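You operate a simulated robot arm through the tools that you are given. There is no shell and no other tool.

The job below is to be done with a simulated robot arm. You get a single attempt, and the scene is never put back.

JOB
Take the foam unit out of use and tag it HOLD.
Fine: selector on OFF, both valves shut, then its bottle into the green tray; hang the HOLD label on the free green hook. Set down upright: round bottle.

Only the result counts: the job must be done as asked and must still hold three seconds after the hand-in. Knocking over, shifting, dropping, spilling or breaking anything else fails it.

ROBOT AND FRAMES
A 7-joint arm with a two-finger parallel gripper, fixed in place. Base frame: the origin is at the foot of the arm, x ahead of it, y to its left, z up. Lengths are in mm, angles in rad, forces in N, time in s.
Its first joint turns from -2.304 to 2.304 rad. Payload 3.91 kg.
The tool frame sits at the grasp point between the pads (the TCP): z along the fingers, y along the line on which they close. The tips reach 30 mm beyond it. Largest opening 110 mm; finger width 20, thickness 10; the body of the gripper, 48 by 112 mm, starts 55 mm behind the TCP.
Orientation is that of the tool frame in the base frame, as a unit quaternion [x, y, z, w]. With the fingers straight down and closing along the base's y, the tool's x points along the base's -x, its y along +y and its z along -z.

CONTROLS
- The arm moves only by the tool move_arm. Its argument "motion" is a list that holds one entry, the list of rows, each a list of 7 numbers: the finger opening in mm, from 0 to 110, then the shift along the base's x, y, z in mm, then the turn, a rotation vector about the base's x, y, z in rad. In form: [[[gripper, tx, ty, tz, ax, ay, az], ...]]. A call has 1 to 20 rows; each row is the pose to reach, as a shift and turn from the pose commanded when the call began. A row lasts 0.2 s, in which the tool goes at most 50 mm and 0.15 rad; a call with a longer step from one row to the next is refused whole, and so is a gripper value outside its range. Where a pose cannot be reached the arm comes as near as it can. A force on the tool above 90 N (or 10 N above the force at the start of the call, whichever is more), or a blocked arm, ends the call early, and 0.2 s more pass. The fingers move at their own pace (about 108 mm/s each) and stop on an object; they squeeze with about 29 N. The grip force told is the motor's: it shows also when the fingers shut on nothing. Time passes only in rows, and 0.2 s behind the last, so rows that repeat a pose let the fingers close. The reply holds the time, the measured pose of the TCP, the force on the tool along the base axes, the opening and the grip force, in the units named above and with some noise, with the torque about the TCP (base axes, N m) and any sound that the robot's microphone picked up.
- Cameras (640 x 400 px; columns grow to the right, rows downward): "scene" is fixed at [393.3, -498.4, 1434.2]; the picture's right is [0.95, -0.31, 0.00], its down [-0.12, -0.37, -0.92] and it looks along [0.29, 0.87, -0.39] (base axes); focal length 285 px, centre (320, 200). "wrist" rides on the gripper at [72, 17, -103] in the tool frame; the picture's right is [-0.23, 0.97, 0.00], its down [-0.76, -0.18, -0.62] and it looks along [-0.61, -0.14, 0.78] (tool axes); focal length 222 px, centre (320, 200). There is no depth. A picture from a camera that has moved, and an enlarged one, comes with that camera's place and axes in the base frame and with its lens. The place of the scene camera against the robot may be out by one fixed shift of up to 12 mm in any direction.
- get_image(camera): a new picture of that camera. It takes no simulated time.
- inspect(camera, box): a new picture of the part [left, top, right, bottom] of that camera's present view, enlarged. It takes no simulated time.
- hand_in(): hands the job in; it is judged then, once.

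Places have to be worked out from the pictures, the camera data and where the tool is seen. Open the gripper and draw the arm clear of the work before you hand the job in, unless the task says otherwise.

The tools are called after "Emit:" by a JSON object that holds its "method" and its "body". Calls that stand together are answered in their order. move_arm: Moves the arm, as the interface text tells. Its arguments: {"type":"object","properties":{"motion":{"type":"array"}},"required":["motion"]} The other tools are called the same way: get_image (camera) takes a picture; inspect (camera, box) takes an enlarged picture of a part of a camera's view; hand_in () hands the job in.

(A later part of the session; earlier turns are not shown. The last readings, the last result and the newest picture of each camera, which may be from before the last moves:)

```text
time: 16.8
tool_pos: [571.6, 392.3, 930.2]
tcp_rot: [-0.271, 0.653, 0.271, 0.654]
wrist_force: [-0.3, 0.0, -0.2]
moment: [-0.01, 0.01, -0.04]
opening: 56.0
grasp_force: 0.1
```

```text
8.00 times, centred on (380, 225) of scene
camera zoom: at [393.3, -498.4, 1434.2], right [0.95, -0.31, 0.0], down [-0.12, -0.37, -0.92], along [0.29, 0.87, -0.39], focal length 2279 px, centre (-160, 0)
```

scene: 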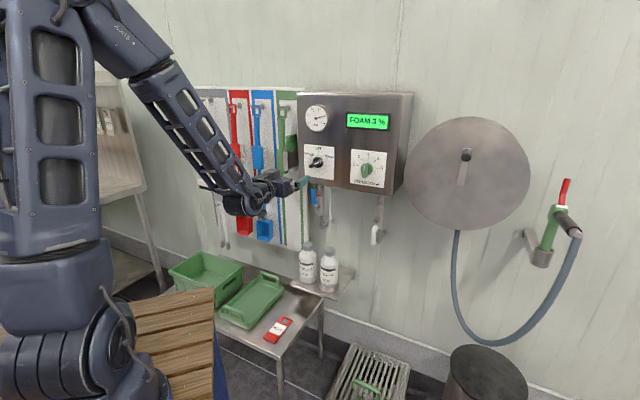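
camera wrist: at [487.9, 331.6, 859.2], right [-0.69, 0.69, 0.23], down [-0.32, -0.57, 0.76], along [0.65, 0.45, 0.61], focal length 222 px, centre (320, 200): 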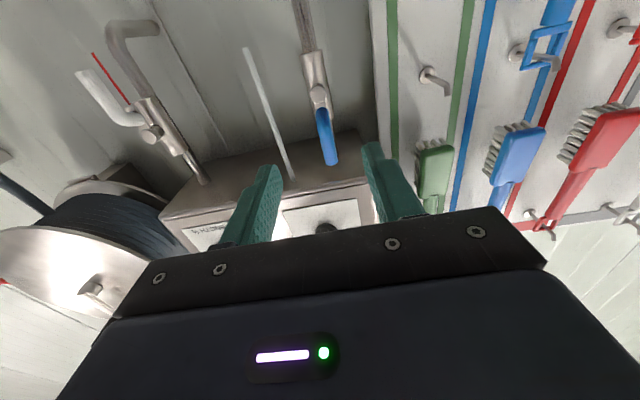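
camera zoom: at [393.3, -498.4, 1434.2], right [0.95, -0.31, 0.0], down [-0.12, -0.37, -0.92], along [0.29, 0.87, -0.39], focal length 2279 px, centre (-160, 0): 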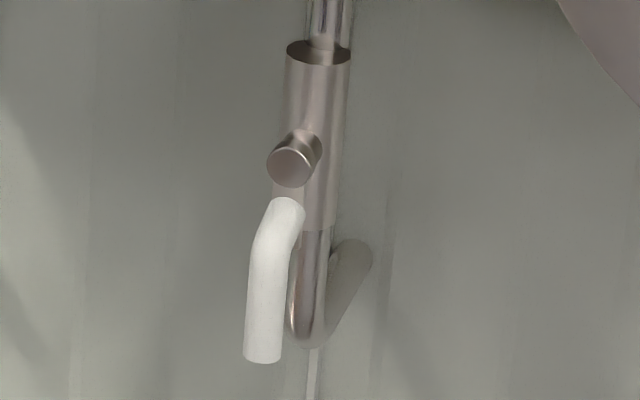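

The suction tube hangs at E≈198, just right of the blue valve, so the blue lever can only swing to the left. I put the closed fingers on its right side.

Emit:
{"method": "move_arm", "body": {"motion": [[[30, 30, 17, 24, 0, 0, 0], [10, 60, 34, 48, 0, 0, 0], [0, 91.1, 52.1, 70.3, 0, 0, 0], [0, 91.1, 52.1, 70.3, 0, 0, 0]]]}}

Emit:
{"method": "get_image", "body": {"camera": "wrist"}}

Emit:
{"method": "inspect", "body": {"camera": "scene", "box": [280, 160, 360, 240]}}

```text
time: 17.8
tool_pos: [663.5, 443.1, 1001.7]
tcp_rot: [-0.271, 0.653, 0.271, 0.653]
wrist_force: [-0.4, 0.3, -0.4]
moment: [-0.01, 0.01, 0.04]
opening: 0.0
grasp_force: 29.4
```

```text
taken
camera wrist: at [578.9, 381.8, 930.8], right [-0.69, 0.69, 0.23], down [-0.32, -0.57, 0.76], along [0.65, 0.45, 0.61], focal length 222 px, centre (320, 200)
```

wrist: 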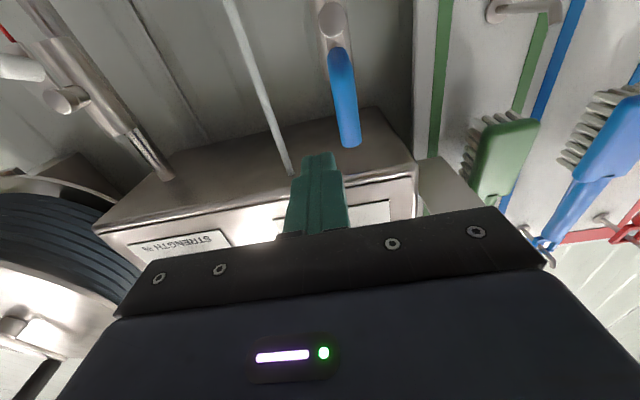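

```text
5.00 times, centred on (320, 200) of scene
camera zoom: at [393.3, -498.4, 1434.2], right [0.95, -0.31, 0.0], down [-0.12, -0.37, -0.92], along [0.29, 0.87, -0.39], focal length 1424 px, centre (320, 200)
```

zoom: 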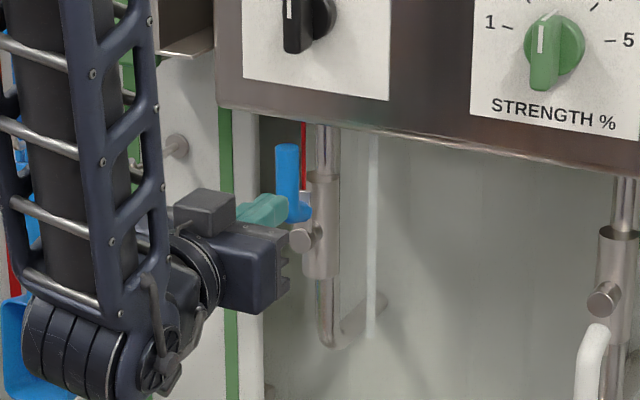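

The fingers are on the right-hand line, clear of the lever and the tube. I advance to M≈862, then push left in a short arc and watch the force.

Emit:
{"method": "move_arm", "body": {"motion": [[[0, 29, 29, 0, 0, 0, 0], [0, 58, 58, 0, 0, 0, 0], [0, 58, 58, 0, 0, 0, 0]]]}}

Emit:
{"method": "move_arm", "body": {"motion": [[[0, -3.5, 3.5, 0, 0, 0, 0], [0, -7, 7, 0, 0, 0, 0], [0, -10.5, 10.5, 0, 0, 0, 0], [0, -14, 14, 0, 0, 0, 0]]]}}

Emit:
{"method": "get_image", "body": {"camera": "wrist"}}

Emit:
{"method": "inspect", "body": {"camera": "scene", "box": [280, 160, 360, 240]}}

```text
time: 18.6
tool_pos: [720.0, 503.2, 1001.4]
tcp_rot: [-0.27, 0.653, 0.27, 0.654]
wrist_force: [-0.7, -1.4, -0.3]
moment: [0.02, -0.01, 0.04]
opening: 0.0
grasp_force: 29.2
```

```text
time: 19.6
tool_pos: [706.5, 514.2, 1000.7]
tcp_rot: [-0.27, 0.653, 0.271, 0.653]
wrist_force: [0.4, -0.5, -0.1]
moment: [-0.04, 0.0, -0.05]
opening: 0.2
grasp_force: 29.6
```

```text
taken
camera wrist: at [621.2, 453.3, 929.6], right [-0.69, 0.69, 0.23], down [-0.32, -0.57, 0.76], along [0.65, 0.45, 0.61], focal length 222 px, centre (320, 200)
```

wrist: 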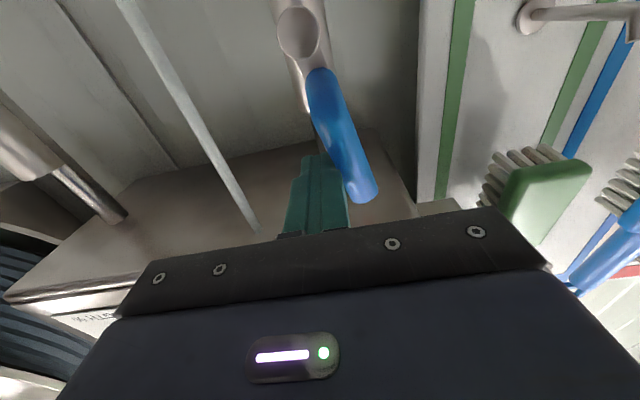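

```text
5.00 times, centred on (320, 200) of scene
camera zoom: at [393.3, -498.4, 1434.2], right [0.95, -0.31, 0.0], down [-0.12, -0.37, -0.92], along [0.29, 0.87, -0.39], focal length 1424 px, centre (320, 200)
```

zoom: 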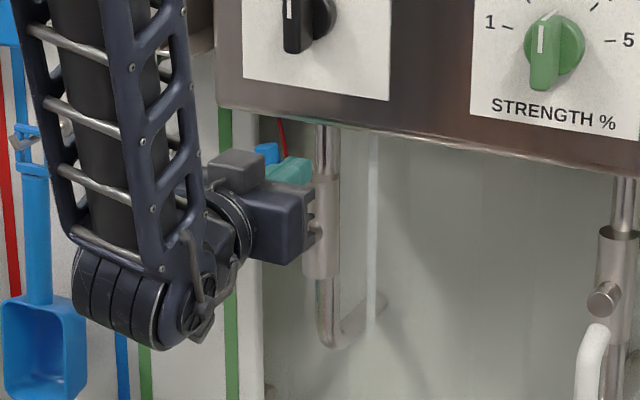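

The lever swings freely to the left, with no force showing. I follow the arc on to about 75°.

Emit:
{"method": "move_arm", "body": {"motion": [[[0, -8.3, 8.3, 6.5, 0, 0, 0], [0, -17, 17, 5, 0, 0, 0], [0, -23.5, 23.5, 2.5, 0, 0, 0], [0, -29.9, 29.9, -1.5, 0, 0, 0], [0, -36, 36, -7, 0, 0, 0], [0, -41.5, 41.5, -13, 0, 0, 0], [0, -46.5, 46.5, -21, 0, 0, 0], [0, -50.8, 50.8, -29.8, 0, 0, 0], [0, -50.8, 50.8, -29.8, 0, 0, 0]]]}}

Emit:
{"method": "get_image", "body": {"camera": "wrist"}}

Emit:
{"method": "inspect", "body": {"camera": "scene", "box": [280, 160, 360, 240]}}

```text
time: 21.6
tool_pos: [654.8, 565.4, 971.1]
tcp_rot: [-0.271, 0.653, 0.27, 0.654]
wrist_force: [0.4, 0.1, 0.1]
moment: [0.02, 0.0, -0.03]
opening: 0.0
grasp_force: 29.0
```

```text
taken
camera wrist: at [570.6, 504.5, 899.7], right [-0.69, 0.69, 0.23], down [-0.32, -0.57, 0.76], along [0.65, 0.45, 0.61], focal length 222 px, centre (320, 200)
```

wrist: 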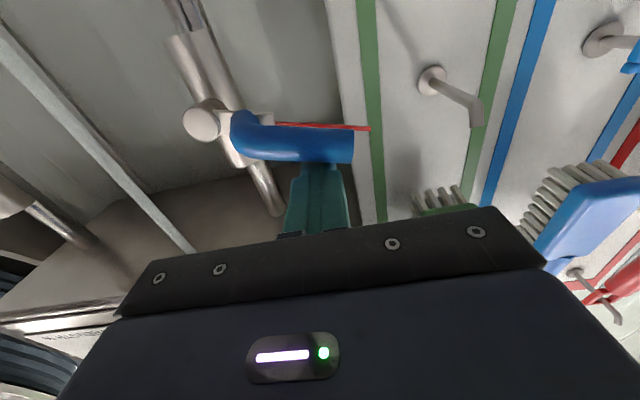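

```text
5.00 times, centred on (320, 200) of scene
camera zoom: at [393.3, -498.4, 1434.2], right [0.95, -0.31, 0.0], down [-0.12, -0.37, -0.92], along [0.29, 0.87, -0.39], focal length 1424 px, centre (320, 200)
```

zoom: 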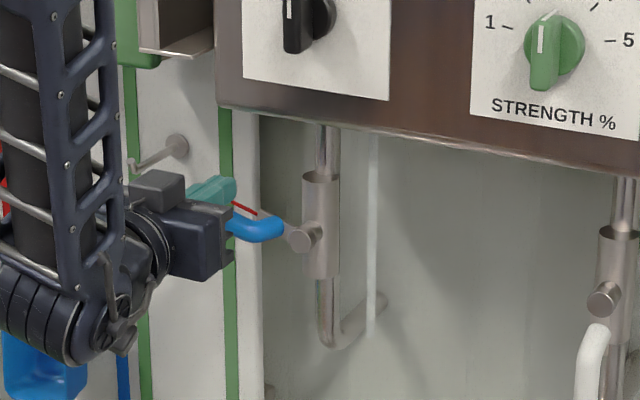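

The lever is at about 75°. I push the last part down to horizontal and watch for the stop.

Emit:
{"method": "move_arm", "body": {"motion": [[[0, -2.8, 2.8, -8, 0, 0, 0], [0, -4.5, 4.5, -15, 0, 0, 0], [0, -5.3, 5.3, -20, 0, 0, 0], [0, -5.3, 5.3, -20, 0, 0, 0]]]}}

Emit:
{"method": "get_image", "body": {"camera": "wrist"}}

Emit:
{"method": "inspect", "body": {"camera": "scene", "box": [290, 180, 340, 230]}}

```text
time: 22.6
tool_pos: [649.6, 571.3, 951.0]
tcp_rot: [-0.271, 0.653, 0.271, 0.653]
wrist_force: [-0.5, -0.8, 0.0]
moment: [0.04, 0.0, -0.02]
opening: 0.1
grasp_force: 29.1
```

```text
taken
camera wrist: at [565.6, 509.4, 880.0], right [-0.69, 0.69, 0.23], down [-0.32, -0.57, 0.76], along [0.65, 0.45, 0.61], focal length 222 px, centre (320, 200)
```

wrist: 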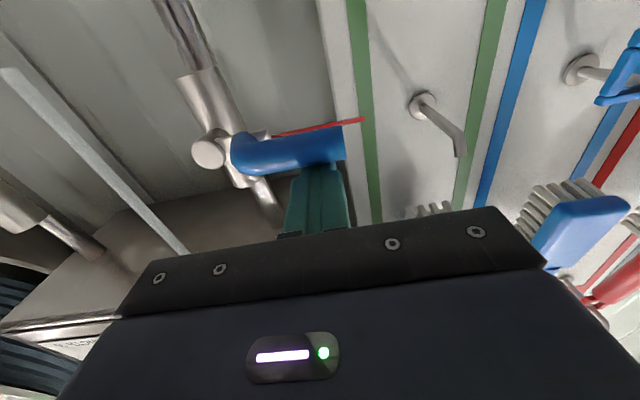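

```text
8.00 times, centred on (315, 205) of scene
camera zoom: at [393.3, -498.4, 1434.2], right [0.95, -0.31, 0.0], down [-0.12, -0.37, -0.92], along [0.29, 0.87, -0.39], focal length 2279 px, centre (360, 160)
```

zoom: 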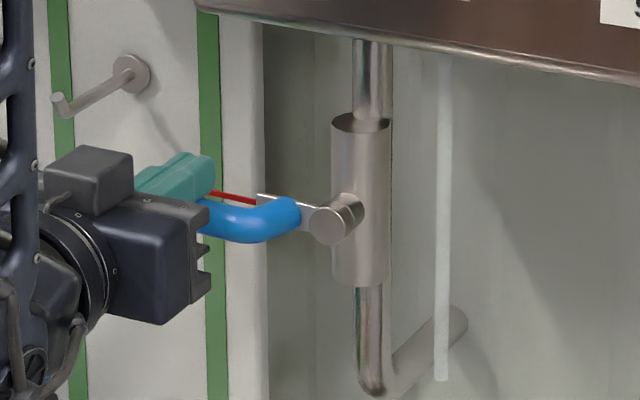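

The lever is at about 88°. I press a few millimetres further until the stop shows as force.

Emit:
{"method": "move_arm", "body": {"motion": [[[0, 0, 0, -2, 0, 0, 0], [0, 0, 0, -4, 0, 0, 0], [0, 0, 0, -6, 0, 0, 0]]]}}

Emit:
{"method": "get_image", "body": {"camera": "wrist"}}

```text
time: 23.4
tool_pos: [649.3, 570.9, 947.5]
tcp_rot: [-0.27, 0.652, 0.271, 0.655]
wrist_force: [-1.5, -6.3, 30.5]
moment: [0.21, -0.26, -0.09]
opening: 0.0
grasp_force: 28.9
```

```text
taken
camera wrist: at [565.5, 509.8, 876.7], right [-0.69, 0.69, 0.23], down [-0.32, -0.57, 0.76], along [0.65, 0.45, 0.61], focal length 222 px, centre (320, 200)
```

wrist: 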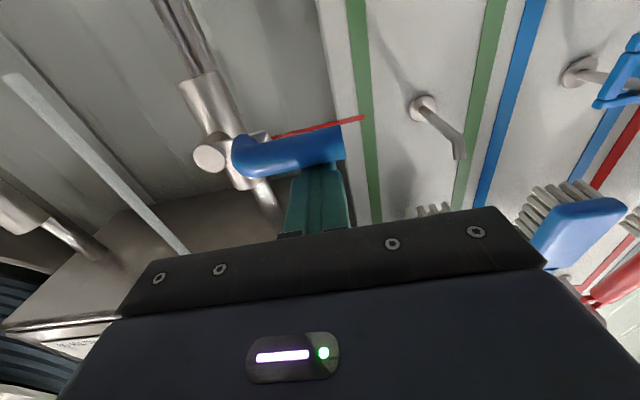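

The 30 N reaction upward shows the blue valve has reached its closed stop with the lever horizontal. I lift off, back out, and travel across to the left side of the white lever.

Emit:
{"method": "move_arm", "body": {"motion": [[[0, 0, 0, 15, 0, 0, 0], [0, -28.3, -28.3, 15, 0, 0, 0], [0, -60, -60, 15, 0, 0, 0], [0, -70.7, -70.7, 15, 0, 0, 0], [0, -40.6, -100.8, 1, 0, 0, 0], [0, -10.5, -130.9, -13, 0, 0, 0], [0, 19.6, -161, -27, 0, 0, 0], [0, 49.7, -191.1, -40, 0, 0, 0], [0, 79.8, -221.2, -54, 0, 0, 0], [0, 109.9, -251.3, -68, 0, 0, 0], [0, 140, -281.4, -82, 0, 0, 0], [0, 140, -281.4, -82, 0, 0, 0]]]}}

Emit:
{"method": "get_image", "body": {"camera": "wrist"}}

Emit:
{"method": "inspect", "body": {"camera": "scene", "box": [290, 180, 410, 260]}}

```text
time: 26.0
tool_pos: [789.9, 289.7, 863.6]
tcp_rot: [-0.271, 0.653, 0.271, 0.653]
wrist_force: [-0.7, 0.5, -0.8]
moment: [0.03, 0.01, 0.0]
opening: 0.0
grasp_force: 28.9
```

```text
taken
camera wrist: at [705.7, 229.0, 791.7], right [-0.69, 0.69, 0.23], down [-0.32, -0.57, 0.76], along [0.65, 0.45, 0.61], focal length 222 px, centre (320, 200)
```

wrist: 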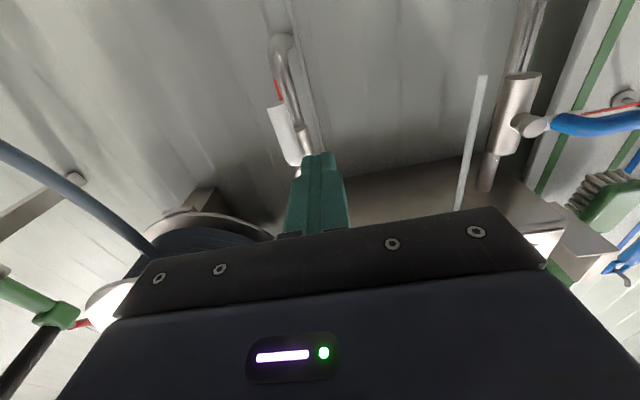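

```text
5.00 times, centred on (350, 220) of scene
camera zoom: at [393.3, -498.4, 1434.2], right [0.95, -0.31, 0.0], down [-0.12, -0.37, -0.92], along [0.29, 0.87, -0.39], focal length 1424 px, centre (170, 100)
```

zoom: 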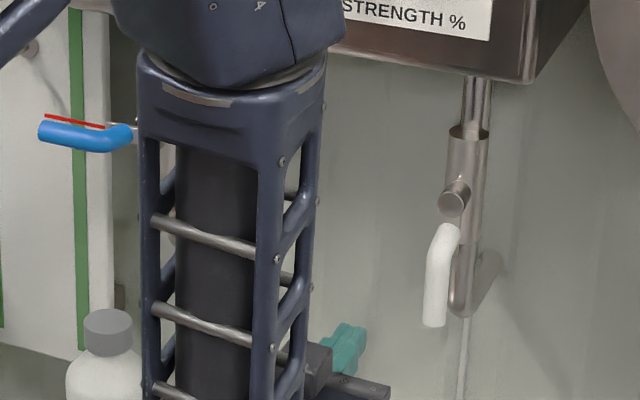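

The fingers are left of the white lever, whose end is near E≈384. I advance to M≈862 and try a small push to the right.

Emit:
{"method": "move_arm", "body": {"motion": [[[0, 25, 25, 0, 0, 0, 0], [0, 50, 50, 0, 0, 0, 0], [0, 70.7, 70.7, 0, 0, 0, 0], [0, 70.7, 70.7, 0, 0, 0, 0]]]}}

Emit:
{"method": "move_arm", "body": {"motion": [[[0, 4, -4, 0, 0, 0, 0], [0, 8, -8, 0, 0, 0, 0], [0, 11, -11, 0, 0, 0, 0], [0, 14, -14, 0, 0, 0, 0]]]}}

Emit:
{"method": "get_image", "body": {"camera": "wrist"}}

Emit:
{"method": "inspect", "body": {"camera": "scene", "box": [350, 190, 410, 250]}}

```text
time: 27.0
tool_pos: [860.0, 359.1, 862.8]
tcp_rot: [-0.27, 0.654, 0.27, 0.654]
wrist_force: [-0.6, -0.4, -0.4]
moment: [0.0, -0.01, 0.01]
opening: 0.0
grasp_force: 28.7
```

```text
time: 28.0
tool_pos: [873.9, 344.6, 863.2]
tcp_rot: [-0.271, 0.653, 0.27, 0.653]
wrist_force: [-1.1, 0.6, -0.4]
moment: [0.01, 0.0, -0.01]
opening: 0.0
grasp_force: 29.2
```

```text
taken
camera wrist: at [790.0, 284.0, 792.0], right [-0.69, 0.69, 0.23], down [-0.32, -0.57, 0.76], along [0.65, 0.45, 0.61], focal length 222 px, centre (320, 200)
```

wrist: 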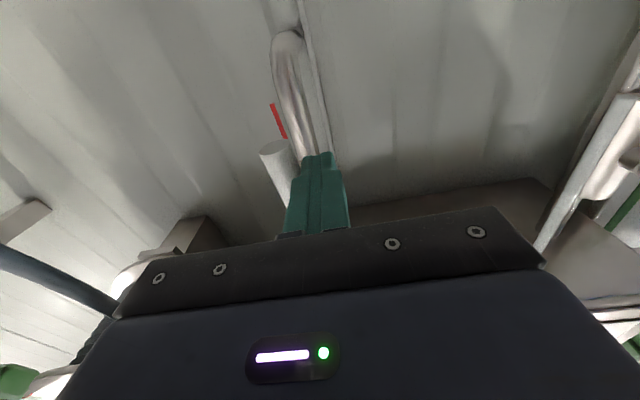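

```text
6.67 times, centred on (380, 220) of scene
camera zoom: at [393.3, -498.4, 1434.2], right [0.95, -0.31, 0.0], down [-0.12, -0.37, -0.92], along [0.29, 0.87, -0.39], focal length 1899 px, centre (-80, 67)
```

zoom: 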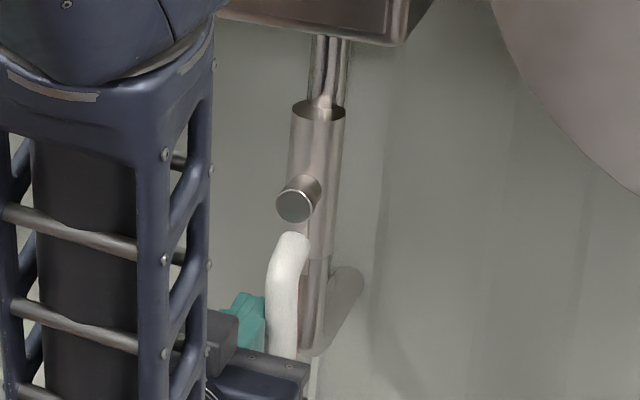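

The white lever also turns right freely. I follow its arc to about 75°.

Emit:
{"method": "move_arm", "body": {"motion": [[[0, 11.9, -11.9, -5.4, 0, 0, 0], [0, 20.5, -20.5, -4, 0, 0, 0], [0, 26.9, -26.9, -1, 0, 0, 0], [0, 33.4, -33.4, 2.6, 0, 0, 0], [0, 39.2, -39.2, 7.5, 0, 0, 0], [0, 45, -45, 14.1, 0, 0, 0], [0, 49.9, -49.9, 22, 0, 0, 0], [0, 54.3, -54.3, 30.9, 0, 0, 0], [0, 54.3, -54.3, 30.9, 0, 0, 0]]]}}

Emit:
{"method": "get_image", "body": {"camera": "wrist"}}

Emit:
{"method": "inspect", "body": {"camera": "scene", "box": [350, 190, 410, 250]}}

```text
time: 30.0
tool_pos: [929.1, 292.6, 895.0]
tcp_rot: [-0.271, 0.653, 0.271, 0.653]
wrist_force: [0.8, 0.7, -0.9]
moment: [-0.01, 0.01, -0.03]
opening: 0.1
grasp_force: 28.6
```

```text
taken
camera wrist: at [844.6, 230.2, 822.8], right [-0.69, 0.69, 0.23], down [-0.32, -0.57, 0.76], along [0.65, 0.45, 0.61], focal length 222 px, centre (320, 200)
```

wrist: 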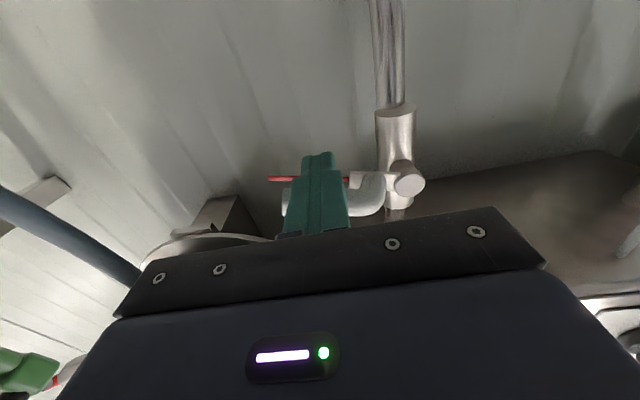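

```text
6.67 times, centred on (380, 220) of scene
camera zoom: at [393.3, -498.4, 1434.2], right [0.95, -0.31, 0.0], down [-0.12, -0.37, -0.92], along [0.29, 0.87, -0.39], focal length 1899 px, centre (-80, 67)
```

zoom: 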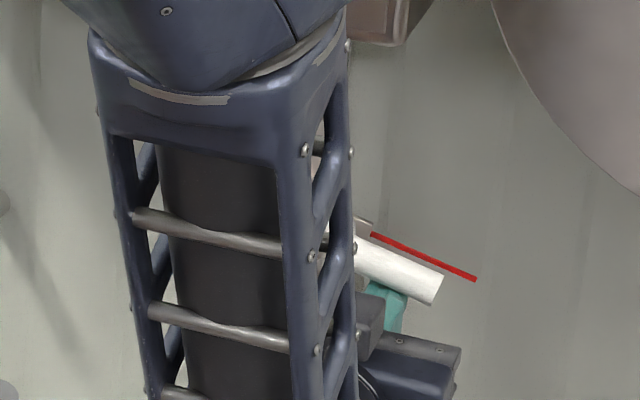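

The lever is at about 75°. I push up to horizontal and on to the stop.

Emit:
{"method": "move_arm", "body": {"motion": [[[0, 3, -3, 9, 0, 0, 0], [0, 5, -5, 16, 0, 0, 0], [0, 5.6, -5.6, 20, 0, 0, 0], [0, 5.6, -5.6, 23, 0, 0, 0], [0, 5.6, -5.6, 25, 0, 0, 0]]]}}

Emit:
{"method": "get_image", "body": {"camera": "wrist"}}

Emit:
{"method": "inspect", "body": {"camera": "scene", "box": [350, 190, 410, 250]}}

```text
time: 31.2
tool_pos: [933.6, 285.2, 913.3]
tcp_rot: [-0.272, 0.657, 0.271, 0.65]
wrist_force: [-10.8, 2.6, -53.8]
moment: [-0.6, 0.39, -0.33]
opening: 0.2
grasp_force: 28.9
```

```text
taken
camera wrist: at [848.6, 224.0, 842.5], right [-0.69, 0.69, 0.23], down [-0.31, -0.56, 0.77], along [0.66, 0.46, 0.6], focal length 222 px, centre (320, 200)
```

wrist: 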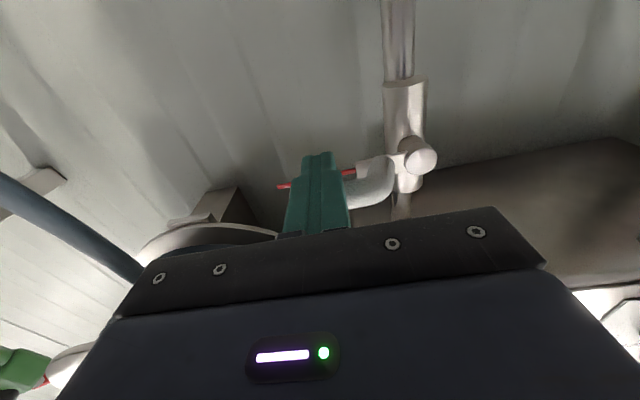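

```text
6.67 times, centred on (380, 220) of scene
camera zoom: at [393.3, -498.4, 1434.2], right [0.95, -0.31, 0.0], down [-0.12, -0.37, -0.92], along [0.29, 0.87, -0.39], focal length 1899 px, centre (-80, 67)
```

zoom: 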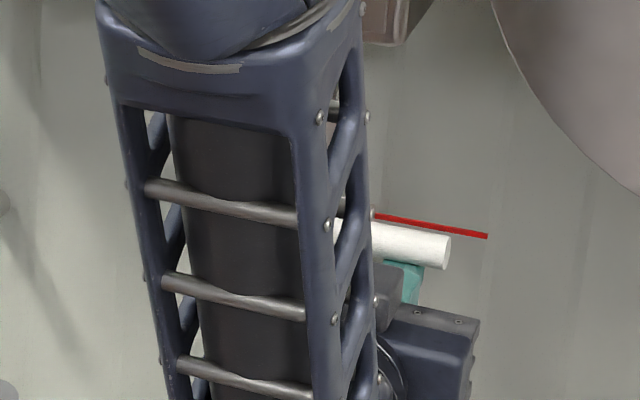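

54 N at the stop confirms the white valve is fully turned as well, with its lever horizontal. I withdraw and turn the tool to point down, to survey the bottle, tray, tag and tub from above.

Emit:
{"method": "move_arm", "body": {"motion": [[[0, 0, 0, -12, 0, 0, 0], [0, -28, -28, -12, 0, 0, 0], [0, -60, -60, -12, 0, 0, 0], [0, -92, -92, -12, 0, 0, 0], [0, -120, -120, 0, 0, 0, 0], [0, -145.8, -106, 7, -0.101, 0.101, 0], [0, -171.7, -92, 15, -0.202, 0.202, 0], [0, -197.5, -78, 22, -0.303, 0.303, 0], [0, -223.3, -64, 30, -0.404, 0.404, 0], [0, -249.1, -50, 37, -0.505, 0.505, 0], [0, -275, -36, 45, -0.606, 0.606, 0], [0, -300.8, -22, 52, -0.707, 0.707, 0], [0, -326.6, -8, 60, -0.808, 0.808, 0], [0, -352.5, 6, 67, -0.909, 0.909, 0], [0, -378.3, 20, 75, -1.01, 1.01, 0], [0, -404.1, 33.6, 82, -1.1107, 1.1107, 0], [0, -404.1, 33.6, 82, -1.1107, 1.1107, 0]]]}}

Emit:
{"method": "get_image", "body": {"camera": "wrist"}}

Emit:
{"method": "get_image", "body": {"camera": "scene"}}

```text
time: 34.8
tool_pos: [529.5, 318.1, 1000.8]
tcp_rot: [-0.383, 0.924, 0.0, 0.0]
wrist_force: [1.0, -0.9, -0.5]
moment: [0.0, -0.01, -0.02]
opening: 0.1
grasp_force: 28.5
```

```text
taken
camera wrist: at [468.2, 279.3, 1106.8], right [-0.53, 0.85, 0.0], down [0.66, 0.41, 0.62], along [0.53, 0.33, -0.78], focal length 222 px, centre (320, 200)
```

wrist: 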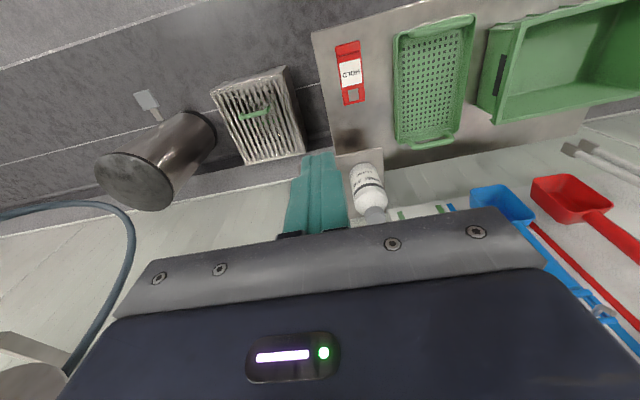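

```text
taken
```

scene: 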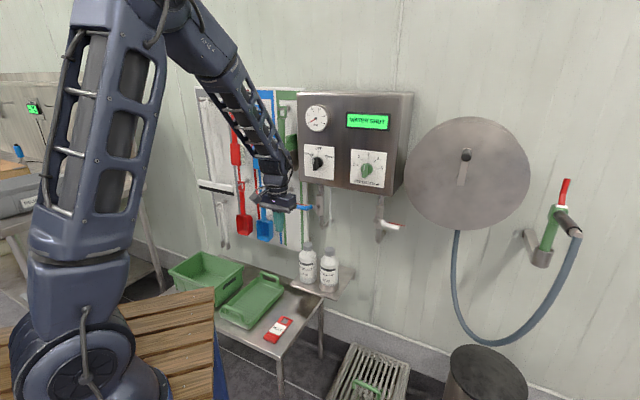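

The panel now reads WATER SHUT. I enlarge the tag, the tray, the tub and the bottles from here.

Emit:
{"method": "inspect", "body": {"camera": "wrist", "box": [310, 20, 400, 120]}}

Emit:
{"method": "inspect", "body": {"camera": "wrist", "box": [380, 0, 640, 160]}}

Emit:
{"method": "inspect", "body": {"camera": "wrist", "box": [320, 140, 420, 230]}}

Emit:
{"method": "inspect", "body": {"camera": "scene", "box": [280, 80, 420, 250]}}

Emit:
{"method": "inspect", "body": {"camera": "scene", "box": [255, 310, 305, 350]}}

```text
4.00 times, centred on (355, 70) of wrist
camera zoom: at [468.2, 279.3, 1106.8], right [-0.53, 0.85, 0.0], down [0.66, 0.41, 0.62], along [0.53, 0.33, -0.78], focal length 888 px, centre (180, 720)
```

zoom: 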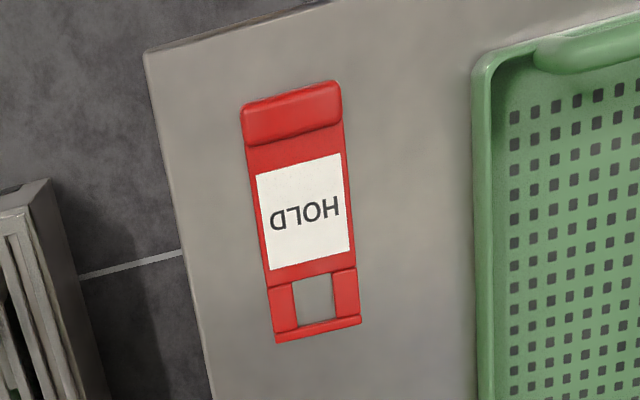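

```text
2.46 times, centred on (510, 80) of wrist
camera zoom: at [468.2, 279.3, 1106.8], right [-0.53, 0.85, 0.0], down [0.66, 0.41, 0.62], along [0.53, 0.33, -0.78], focal length 547 px, centre (-148, 495)
```

zoom: 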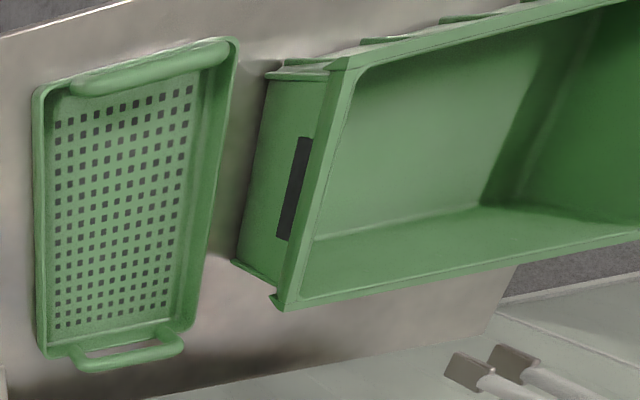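

```text
4.44 times, centred on (370, 185) of wrist
camera zoom: at [468.2, 279.3, 1106.8], right [-0.53, 0.85, 0.0], down [0.66, 0.41, 0.62], along [0.53, 0.33, -0.78], focal length 987 px, centre (98, 267)
```

zoom: 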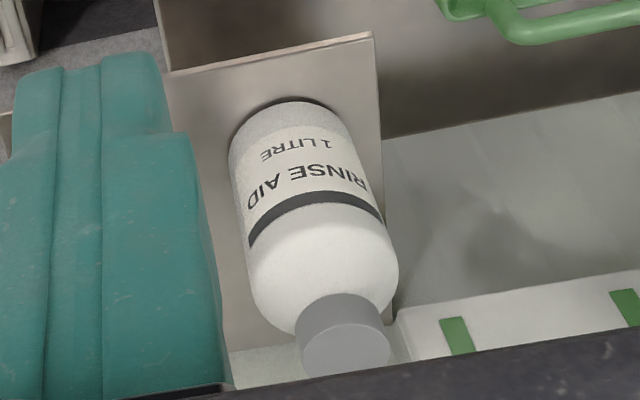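

```text
2.35 times, centred on (350, 165) of scene
camera zoom: at [393.3, -498.4, 1434.2], right [0.95, -0.31, 0.0], down [-0.12, -0.37, -0.92], along [0.29, 0.87, -0.39], focal length 670 px, centre (249, 282)
```

zoom: 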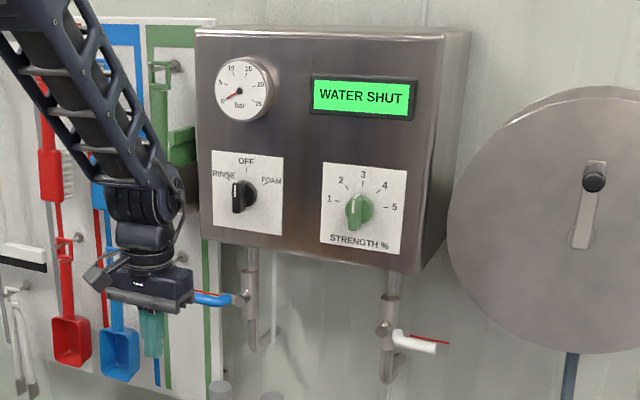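

```text
10.00 times, centred on (280, 330) of scene
camera zoom: at [393.3, -498.4, 1434.2], right [0.95, -0.31, 0.0], down [-0.12, -0.37, -0.92], along [0.29, 0.87, -0.39], focal length 2848 px, centre (720, -1100)
```

zoom: 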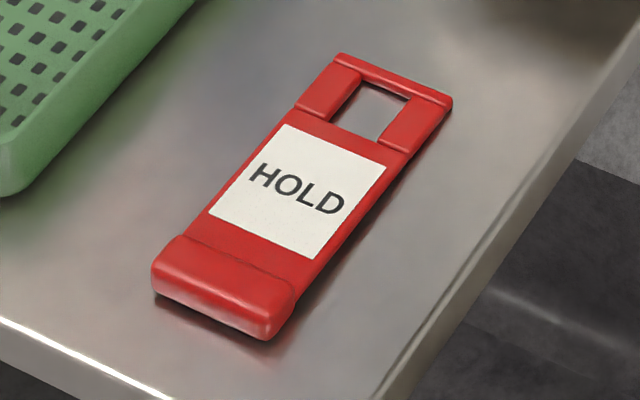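

The bottles, tray and tag are located:

- **Tag:** lies along M from 583 to 721 at E≈78, hole towards the wall, thick end towards me.
- **Tray (perforated):** M 589–846, E −24 to −190, handle tops at about Z≈548.

A tall wooden slatted object near the base could get in the way, so I move back to look at it.

Emit:
{"method": "move_arm", "body": {"motion": [[[0, -40, 0, 0, 0, 0, 0], [0, -80, 0, 0, 0, 0, 0], [0, -120, 0, 0, 0, 0, 0], [0, -160, 0, 0, 0, 0, 0], [0, -160, 0, 0, 0, 0, 0]]]}}

Emit:
{"method": "get_image", "body": {"camera": "wrist"}}

Emit:
{"method": "get_image", "body": {"camera": "scene"}}

```text
time: 36.0
tool_pos: [371.9, 320.4, 1002.2]
tcp_rot: [-0.383, 0.924, 0.0, 0.0]
wrist_force: [0.8, 0.3, -0.1]
moment: [-0.04, 0.0, 0.02]
opening: 0.0
grasp_force: 29.1
```

```text
taken
camera wrist: at [309.5, 280.5, 1105.8], right [-0.53, 0.85, 0.0], down [0.66, 0.41, 0.62], along [0.53, 0.33, -0.78], focal length 222 px, centre (320, 200)
```

wrist: 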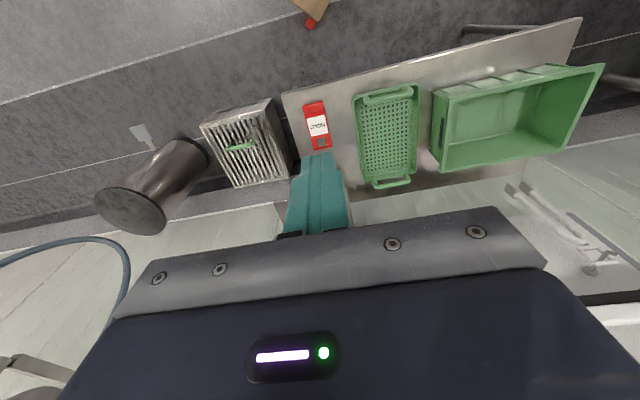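

```text
taken
```

scene: 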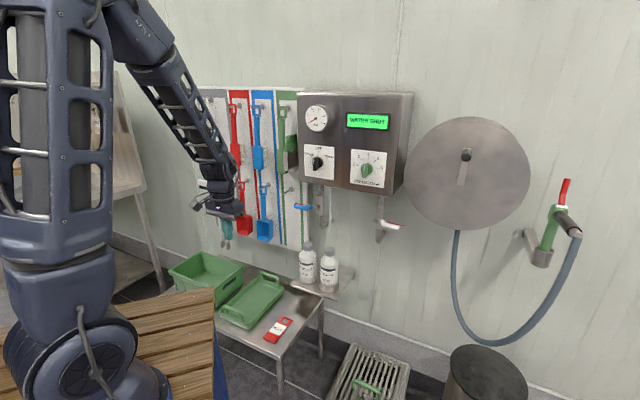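

A wooden corner with a red spot shows at the top edge of the wrist view. I enlarge it in both cameras.

Emit:
{"method": "inspect", "body": {"camera": "wrist", "box": [270, 0, 350, 50]}}

Emit:
{"method": "inspect", "body": {"camera": "scene", "box": [120, 270, 250, 400]}}

```text
8.00 times, centred on (310, 25) of wrist
camera zoom: at [309.5, 280.5, 1105.8], right [-0.53, 0.85, 0.0], down [0.66, 0.41, 0.62], along [0.53, 0.33, -0.78], focal length 1777 px, centre (400, 1600)
```

zoom: 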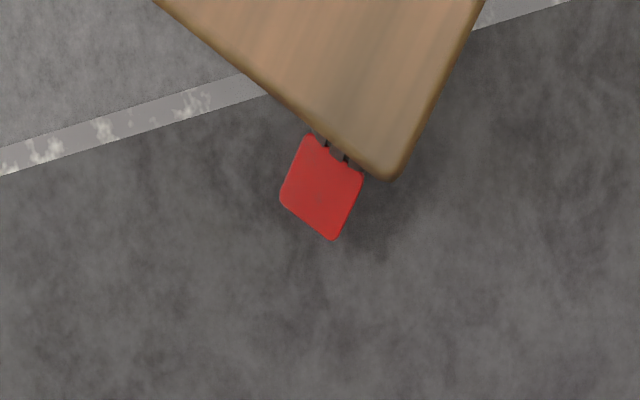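

```text
3.08 times, centred on (185, 335) of scene
camera zoom: at [393.3, -498.4, 1434.2], right [0.95, -0.31, 0.0], down [-0.12, -0.37, -0.92], along [0.29, 0.87, -0.39], focal length 876 px, centre (735, -215)
```

zoom: 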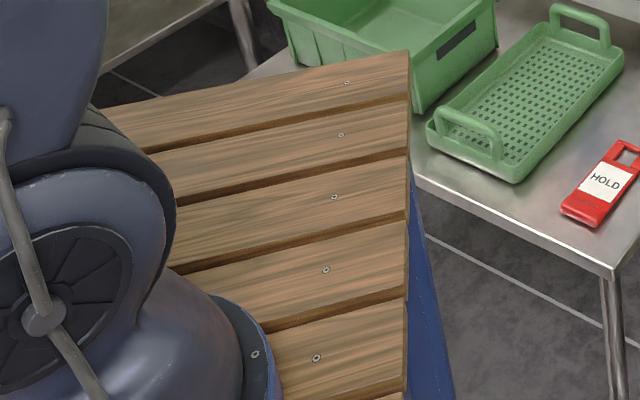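

The wood is the arm's own platform: top at about Z≈825, corner near x≈299, y≈278, so I will keep clear of it. The tube hangs right above the foam bottle, so I will take the bottle by its cap with a horizontal tool. I move in front of it.

Emit:
{"method": "move_arm", "body": {"motion": [[[20, 24, 3.4, -9.1, 0.101, -0.101, 0], [40, 48, 6.8, -18.2, 0.202, -0.202, 0], [60, 72, 10.2, -27.3, 0.303, -0.303, 0], [75, 96, 13.6, -36.4, 0.404, -0.404, 0], [75, 120, 17, -45.5, 0.505, -0.505, 0], [75, 144, 20.5, -54.5, 0.606, -0.606, 0], [75, 168, 23.9, -63.6, 0.707, -0.707, 0], [75, 192, 27.3, -72.7, 0.808, -0.808, 0], [75, 216, 30.7, -81.8, 0.909, -0.909, 0], [75, 240, 34.1, -90.9, 1.01, -1.01, 0], [75, 264, 37.5, -100, 1.1107, -1.1107, 0], [75, 264, 37.5, -140, 1.1107, -1.1107, 0], [75, 264, 37.5, -185, 1.1107, -1.1107, 0], [75, 264, 37.5, -225, 1.1107, -1.1107, 0], [75, 264, 37.5, -265, 1.1107, -1.1107, 0], [75, 264, 37.5, -265, 1.1107, -1.1107, 0]]]}}

Emit:
{"method": "get_image", "body": {"camera": "wrist"}}

Emit:
{"method": "get_image", "body": {"camera": "scene"}}

```text
time: 39.4
tool_pos: [633.9, 357.0, 735.3]
tcp_rot: [-0.27, 0.653, 0.27, 0.654]
wrist_force: [1.0, 0.1, -0.3]
moment: [0.01, 0.0, 0.02]
opening: 75.0
grasp_force: 0.1
```

```text
taken
camera wrist: at [549.5, 295.6, 665.1], right [-0.69, 0.69, 0.23], down [-0.32, -0.57, 0.76], along [0.65, 0.45, 0.61], focal length 222 px, centre (320, 200)
```

wrist: 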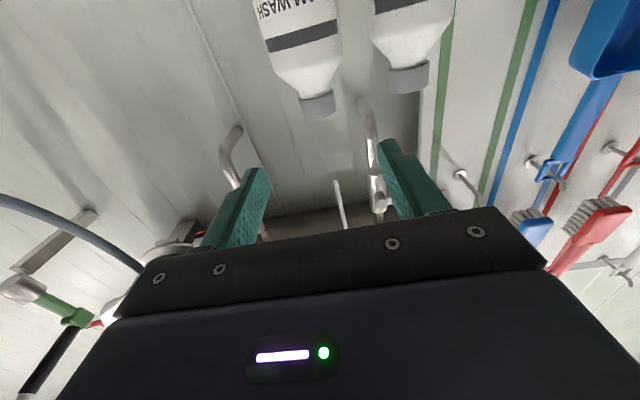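

```text
taken
```

scene: 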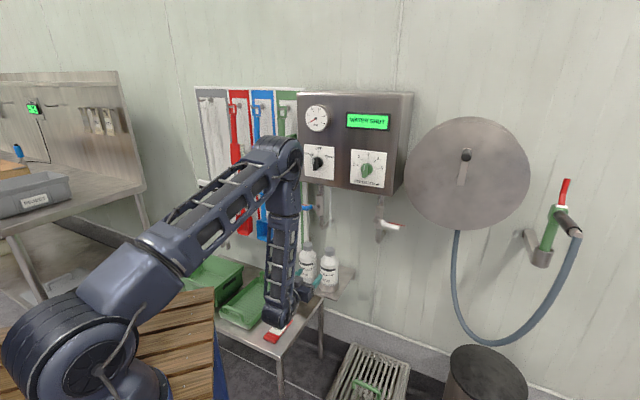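

The foam bottle shows between the fingers, upside down in the view. I enlarge it to fix the cap's position before going in.

Emit:
{"method": "inspect", "body": {"camera": "wrist", "box": [240, 0, 460, 140]}}

Emit:
{"method": "inspect", "body": {"camera": "scene", "box": [270, 220, 370, 320]}}

```text
2.86 times, centred on (350, 70) of wrist
camera zoom: at [549.5, 295.6, 665.1], right [-0.69, 0.69, 0.23], down [-0.32, -0.57, 0.76], along [0.65, 0.45, 0.61], focal length 635 px, centre (234, 571)
```

zoom: 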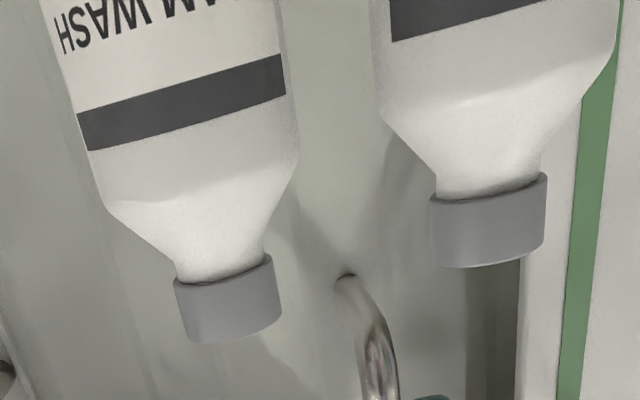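

```text
4.00 times, centred on (320, 270) of scene
camera zoom: at [393.3, -498.4, 1434.2], right [0.95, -0.31, 0.0], down [-0.12, -0.37, -0.92], along [0.29, 0.87, -0.39], focal length 1139 px, centre (320, -80)
```

zoom: 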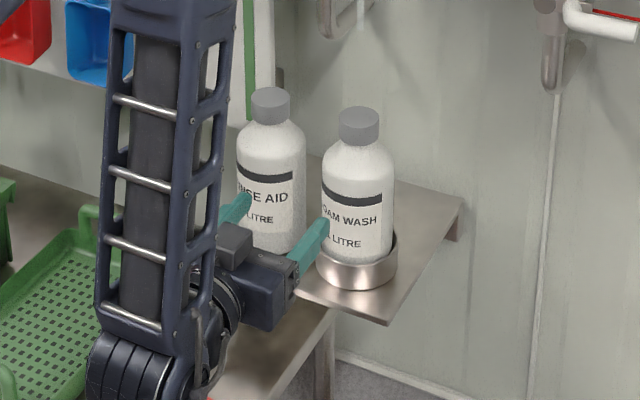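

The cap spans Z≈730–754 at E≈198, M≈889. I line up at Z=742 and advance halfway, then check.

Emit:
{"method": "move_arm", "body": {"motion": [[[75, 0.7, -0.7, 7, 0, 0, 0], [75, 29, 27.6, 7, 0, 0, 0], [75, 57, 55.6, 7, 0, 0, 0], [75, 85.6, 84.2, 7, 0, 0, 0], [75, 85.6, 84.2, 7, 0, 0, 0]]]}}

Emit:
{"method": "get_image", "body": {"camera": "wrist"}}

Emit:
{"method": "inspect", "body": {"camera": "scene", "box": [270, 220, 370, 320]}}

```text
time: 40.6
tool_pos: [719.6, 440.4, 740.9]
tcp_rot: [-0.27, 0.653, 0.27, 0.653]
wrist_force: [-0.6, 0.9, 0.1]
moment: [-0.01, 0.0, 0.04]
opening: 74.9
grasp_force: 0.1
```

```text
taken
camera wrist: at [634.6, 379.4, 670.8], right [-0.69, 0.69, 0.23], down [-0.32, -0.57, 0.76], along [0.65, 0.45, 0.61], focal length 222 px, centre (320, 200)
```

wrist: 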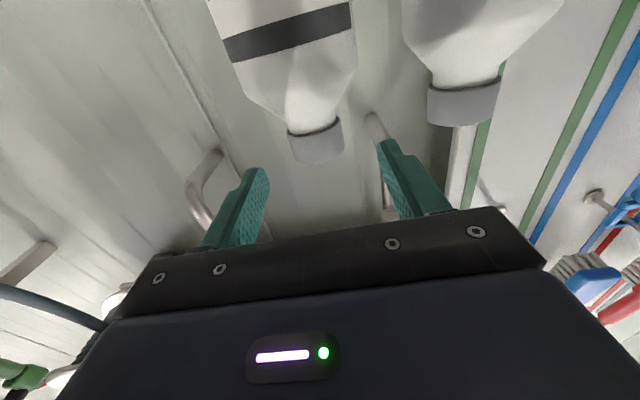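

```text
4.00 times, centred on (320, 270) of scene
camera zoom: at [393.3, -498.4, 1434.2], right [0.95, -0.31, 0.0], down [-0.12, -0.37, -0.92], along [0.29, 0.87, -0.39], focal length 1139 px, centre (320, -80)
```

zoom: 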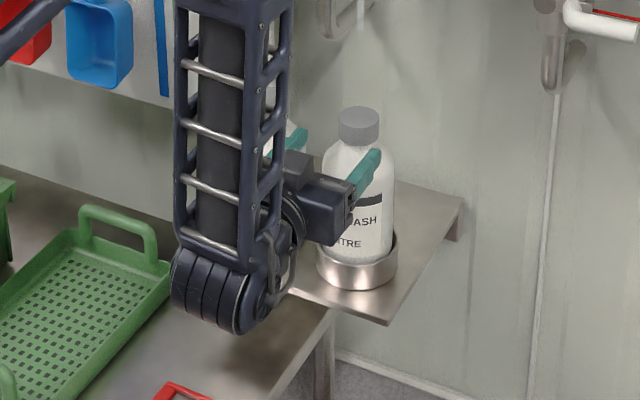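

I zoom on the cap from here to check its depth by parallax.

Emit:
{"method": "inspect", "body": {"camera": "wrist", "box": [250, 80, 390, 200]}}

```text
3.33 times, centred on (320, 140) of wrist
camera zoom: at [634.6, 379.4, 670.8], right [-0.69, 0.69, 0.23], down [-0.32, -0.57, 0.76], along [0.65, 0.45, 0.61], focal length 740 px, centre (320, 400)
```

zoom: 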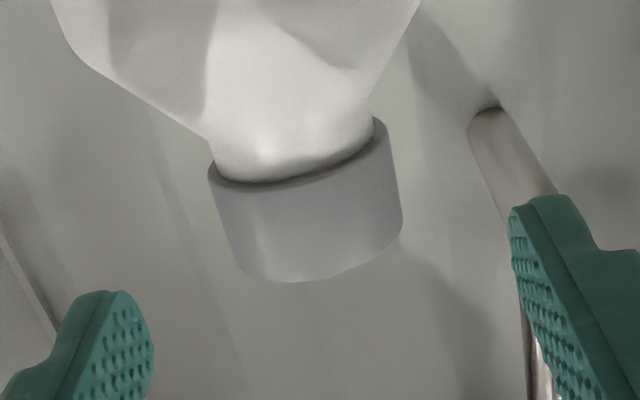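

Parallax puts the cap axis at M≈890, E≈199, Z≈743, in line with the fingers. I advance 68 mm so the pads sit either side of the cap.

Emit:
{"method": "move_arm", "body": {"motion": [[[75, 16.7, 15.3, 0, 0, 0, 0], [75, 32.7, 31.3, 0, 0, 0, 0], [75, 48.8, 47.4, 0, 0, 0, 0], [75, 48.8, 47.4, 0, 0, 0, 0]]]}}

Emit:
{"method": "get_image", "body": {"camera": "wrist"}}

Emit:
{"method": "inspect", "body": {"camera": "scene", "box": [280, 220, 360, 300]}}

```text
time: 41.6
tool_pos: [769.5, 488.0, 742.1]
tcp_rot: [-0.271, 0.653, 0.271, 0.653]
wrist_force: [0.0, 0.4, -0.6]
moment: [0.0, -0.01, 0.01]
opening: 75.1
grasp_force: 0.0
```

```text
taken
camera wrist: at [683.8, 426.5, 671.0], right [-0.69, 0.69, 0.23], down [-0.32, -0.57, 0.76], along [0.65, 0.45, 0.61], focal length 222 px, centre (320, 200)
```

wrist: 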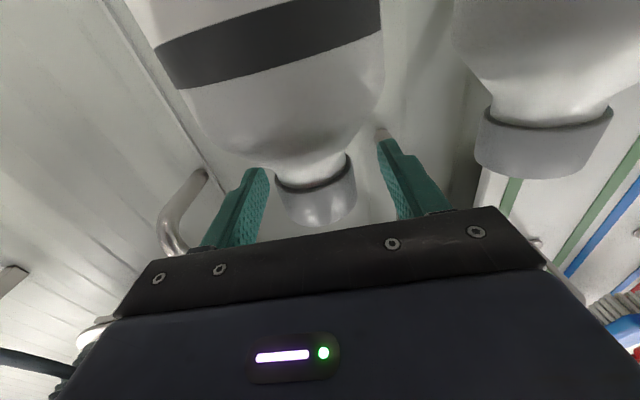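

```text
5.00 times, centred on (320, 260) of scene
camera zoom: at [393.3, -498.4, 1434.2], right [0.95, -0.31, 0.0], down [-0.12, -0.37, -0.92], along [0.29, 0.87, -0.39], focal length 1424 px, centre (320, -100)
```

zoom: 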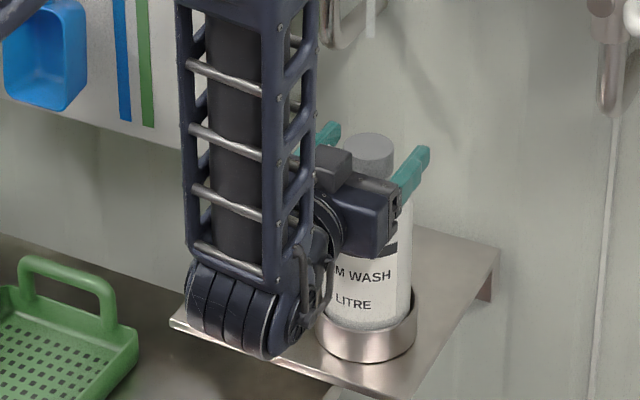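

The pads sit either side of the cap. I close on it.

Emit:
{"method": "move_arm", "body": {"motion": [[[55, 0, 0, 0, 0, 0, 0], [40, 0, 0, 0, 0, 0, 0], [25, 0, 0, 0, 0, 0, 0], [15, 0, 0, 0, 0, 0, 0], [15, 0, 0, 0, 0, 0, 0]]]}}

Emit:
{"method": "inspect", "body": {"camera": "wrist", "box": [220, 100, 420, 240]}}

Emit:
{"method": "inspect", "body": {"camera": "scene", "box": [280, 220, 360, 300]}}

```text
time: 42.8
tool_pos: [768.9, 487.2, 742.2]
tcp_rot: [-0.27, 0.653, 0.27, 0.654]
wrist_force: [4.9, -2.4, 1.2]
moment: [-0.24, -0.3, -0.04]
opening: 43.5
grasp_force: 29.4
```

```text
2.86 times, centred on (320, 170) of wrist
camera zoom: at [683.9, 426.2, 671.1], right [-0.69, 0.69, 0.23], down [-0.32, -0.57, 0.76], along [0.65, 0.45, 0.61], focal length 635 px, centre (320, 286)
```

zoom: 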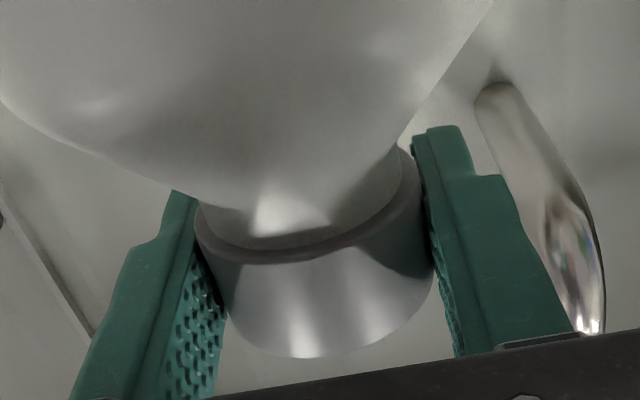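

```text
5.00 times, centred on (320, 260) of scene
camera zoom: at [393.3, -498.4, 1434.2], right [0.95, -0.31, 0.0], down [-0.12, -0.37, -0.92], along [0.29, 0.87, -0.39], focal length 1424 px, centre (320, -100)
```

zoom: 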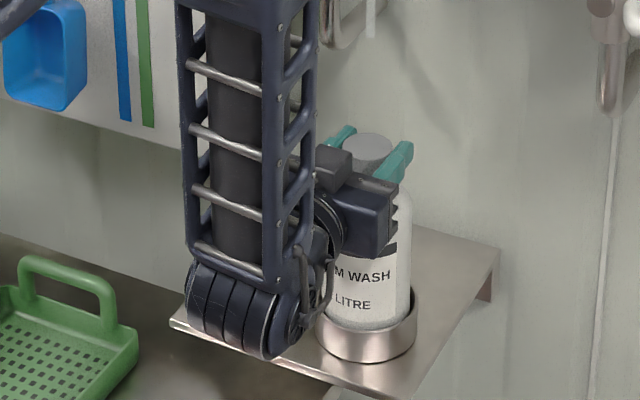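

The cap is held at 43.5 mm. I lift slowly and straight up out of the ring, watching the weight.

Emit:
{"method": "move_arm", "body": {"motion": [[[15, 0, 0, 4, 0, 0, 0], [15, 0, 0, 8, 0, 0, 0], [15, 0, 0, 14, 0, 0, 0], [15, 0, 0, 20, 0, 0, 0], [15, 0, 0, 20, 0, 0, 0]]]}}

Emit:
{"method": "inspect", "body": {"camera": "scene", "box": [280, 220, 360, 300]}}

```text
time: 44.0
tool_pos: [768.4, 488.2, 762.2]
tcp_rot: [-0.272, 0.654, 0.27, 0.653]
wrist_force: [0.1, -0.3, -10.2]
moment: [-0.01, 0.01, 0.0]
opening: 43.4
grasp_force: 29.1
```

```text
5.00 times, centred on (320, 260) of scene
camera zoom: at [393.3, -498.4, 1434.2], right [0.95, -0.31, 0.0], down [-0.12, -0.37, -0.92], along [0.29, 0.87, -0.39], focal length 1424 px, centre (320, -100)
```

zoom: 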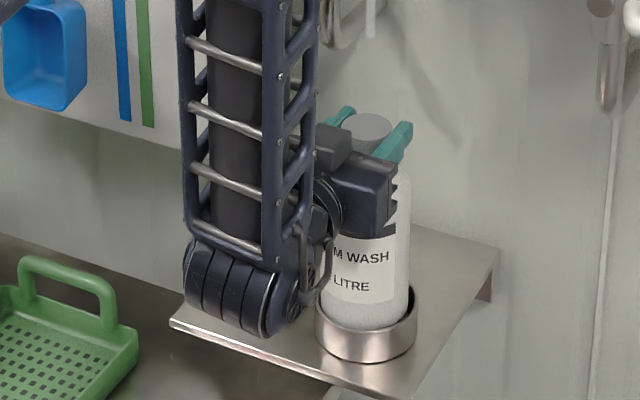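

The bottle comes up with the hand: 10.2 N and no slip. I continue to 75 mm, where the cap stays below the tube's end at Z≈866.

Emit:
{"method": "move_arm", "body": {"motion": [[[15, 0, 0, 9, 0, 0, 0], [15, 0, 0, 18, 0, 0, 0], [15, 0, 0, 27, 0, 0, 0], [15, 0, 0, 36, 0, 0, 0], [15, 0, 0, 45, 0, 0, 0], [15, 0, 0, 55, 0, 0, 0], [15, 0, 0, 55, 0, 0, 0]]]}}

Emit:
{"method": "inspect", "body": {"camera": "scene", "box": [270, 200, 370, 300]}}

Emit:
{"method": "get_image", "body": {"camera": "wrist"}}

```text
time: 45.6
tool_pos: [768.9, 488.2, 817.6]
tcp_rot: [-0.271, 0.653, 0.271, 0.653]
wrist_force: [0.1, 0.4, -11.0]
moment: [-0.02, 0.01, -0.03]
opening: 43.7
grasp_force: 28.6
```

```text
4.00 times, centred on (320, 250) of scene
camera zoom: at [393.3, -498.4, 1434.2], right [0.95, -0.31, 0.0], down [-0.12, -0.37, -0.92], along [0.29, 0.87, -0.39], focal length 1139 px, centre (320, 0)
```

zoom: 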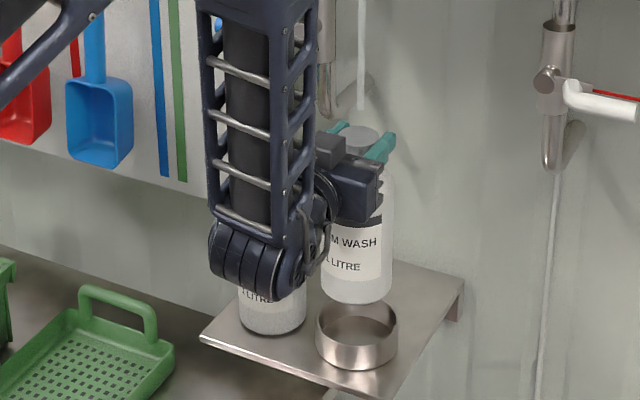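

```text
taken
camera wrist: at [683.4, 426.8, 746.7], right [-0.69, 0.69, 0.23], down [-0.32, -0.57, 0.76], along [0.65, 0.45, 0.61], focal length 222 px, centre (320, 200)
```

wrist: 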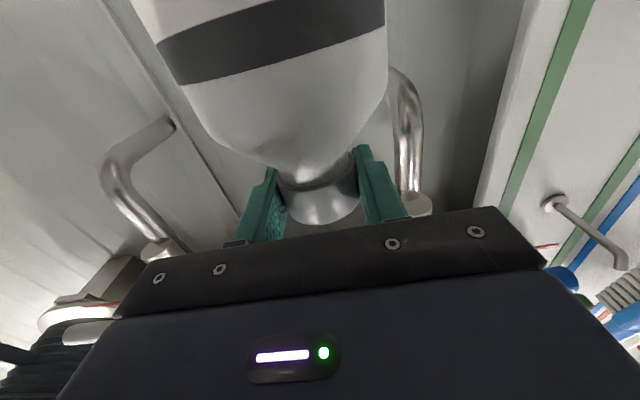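

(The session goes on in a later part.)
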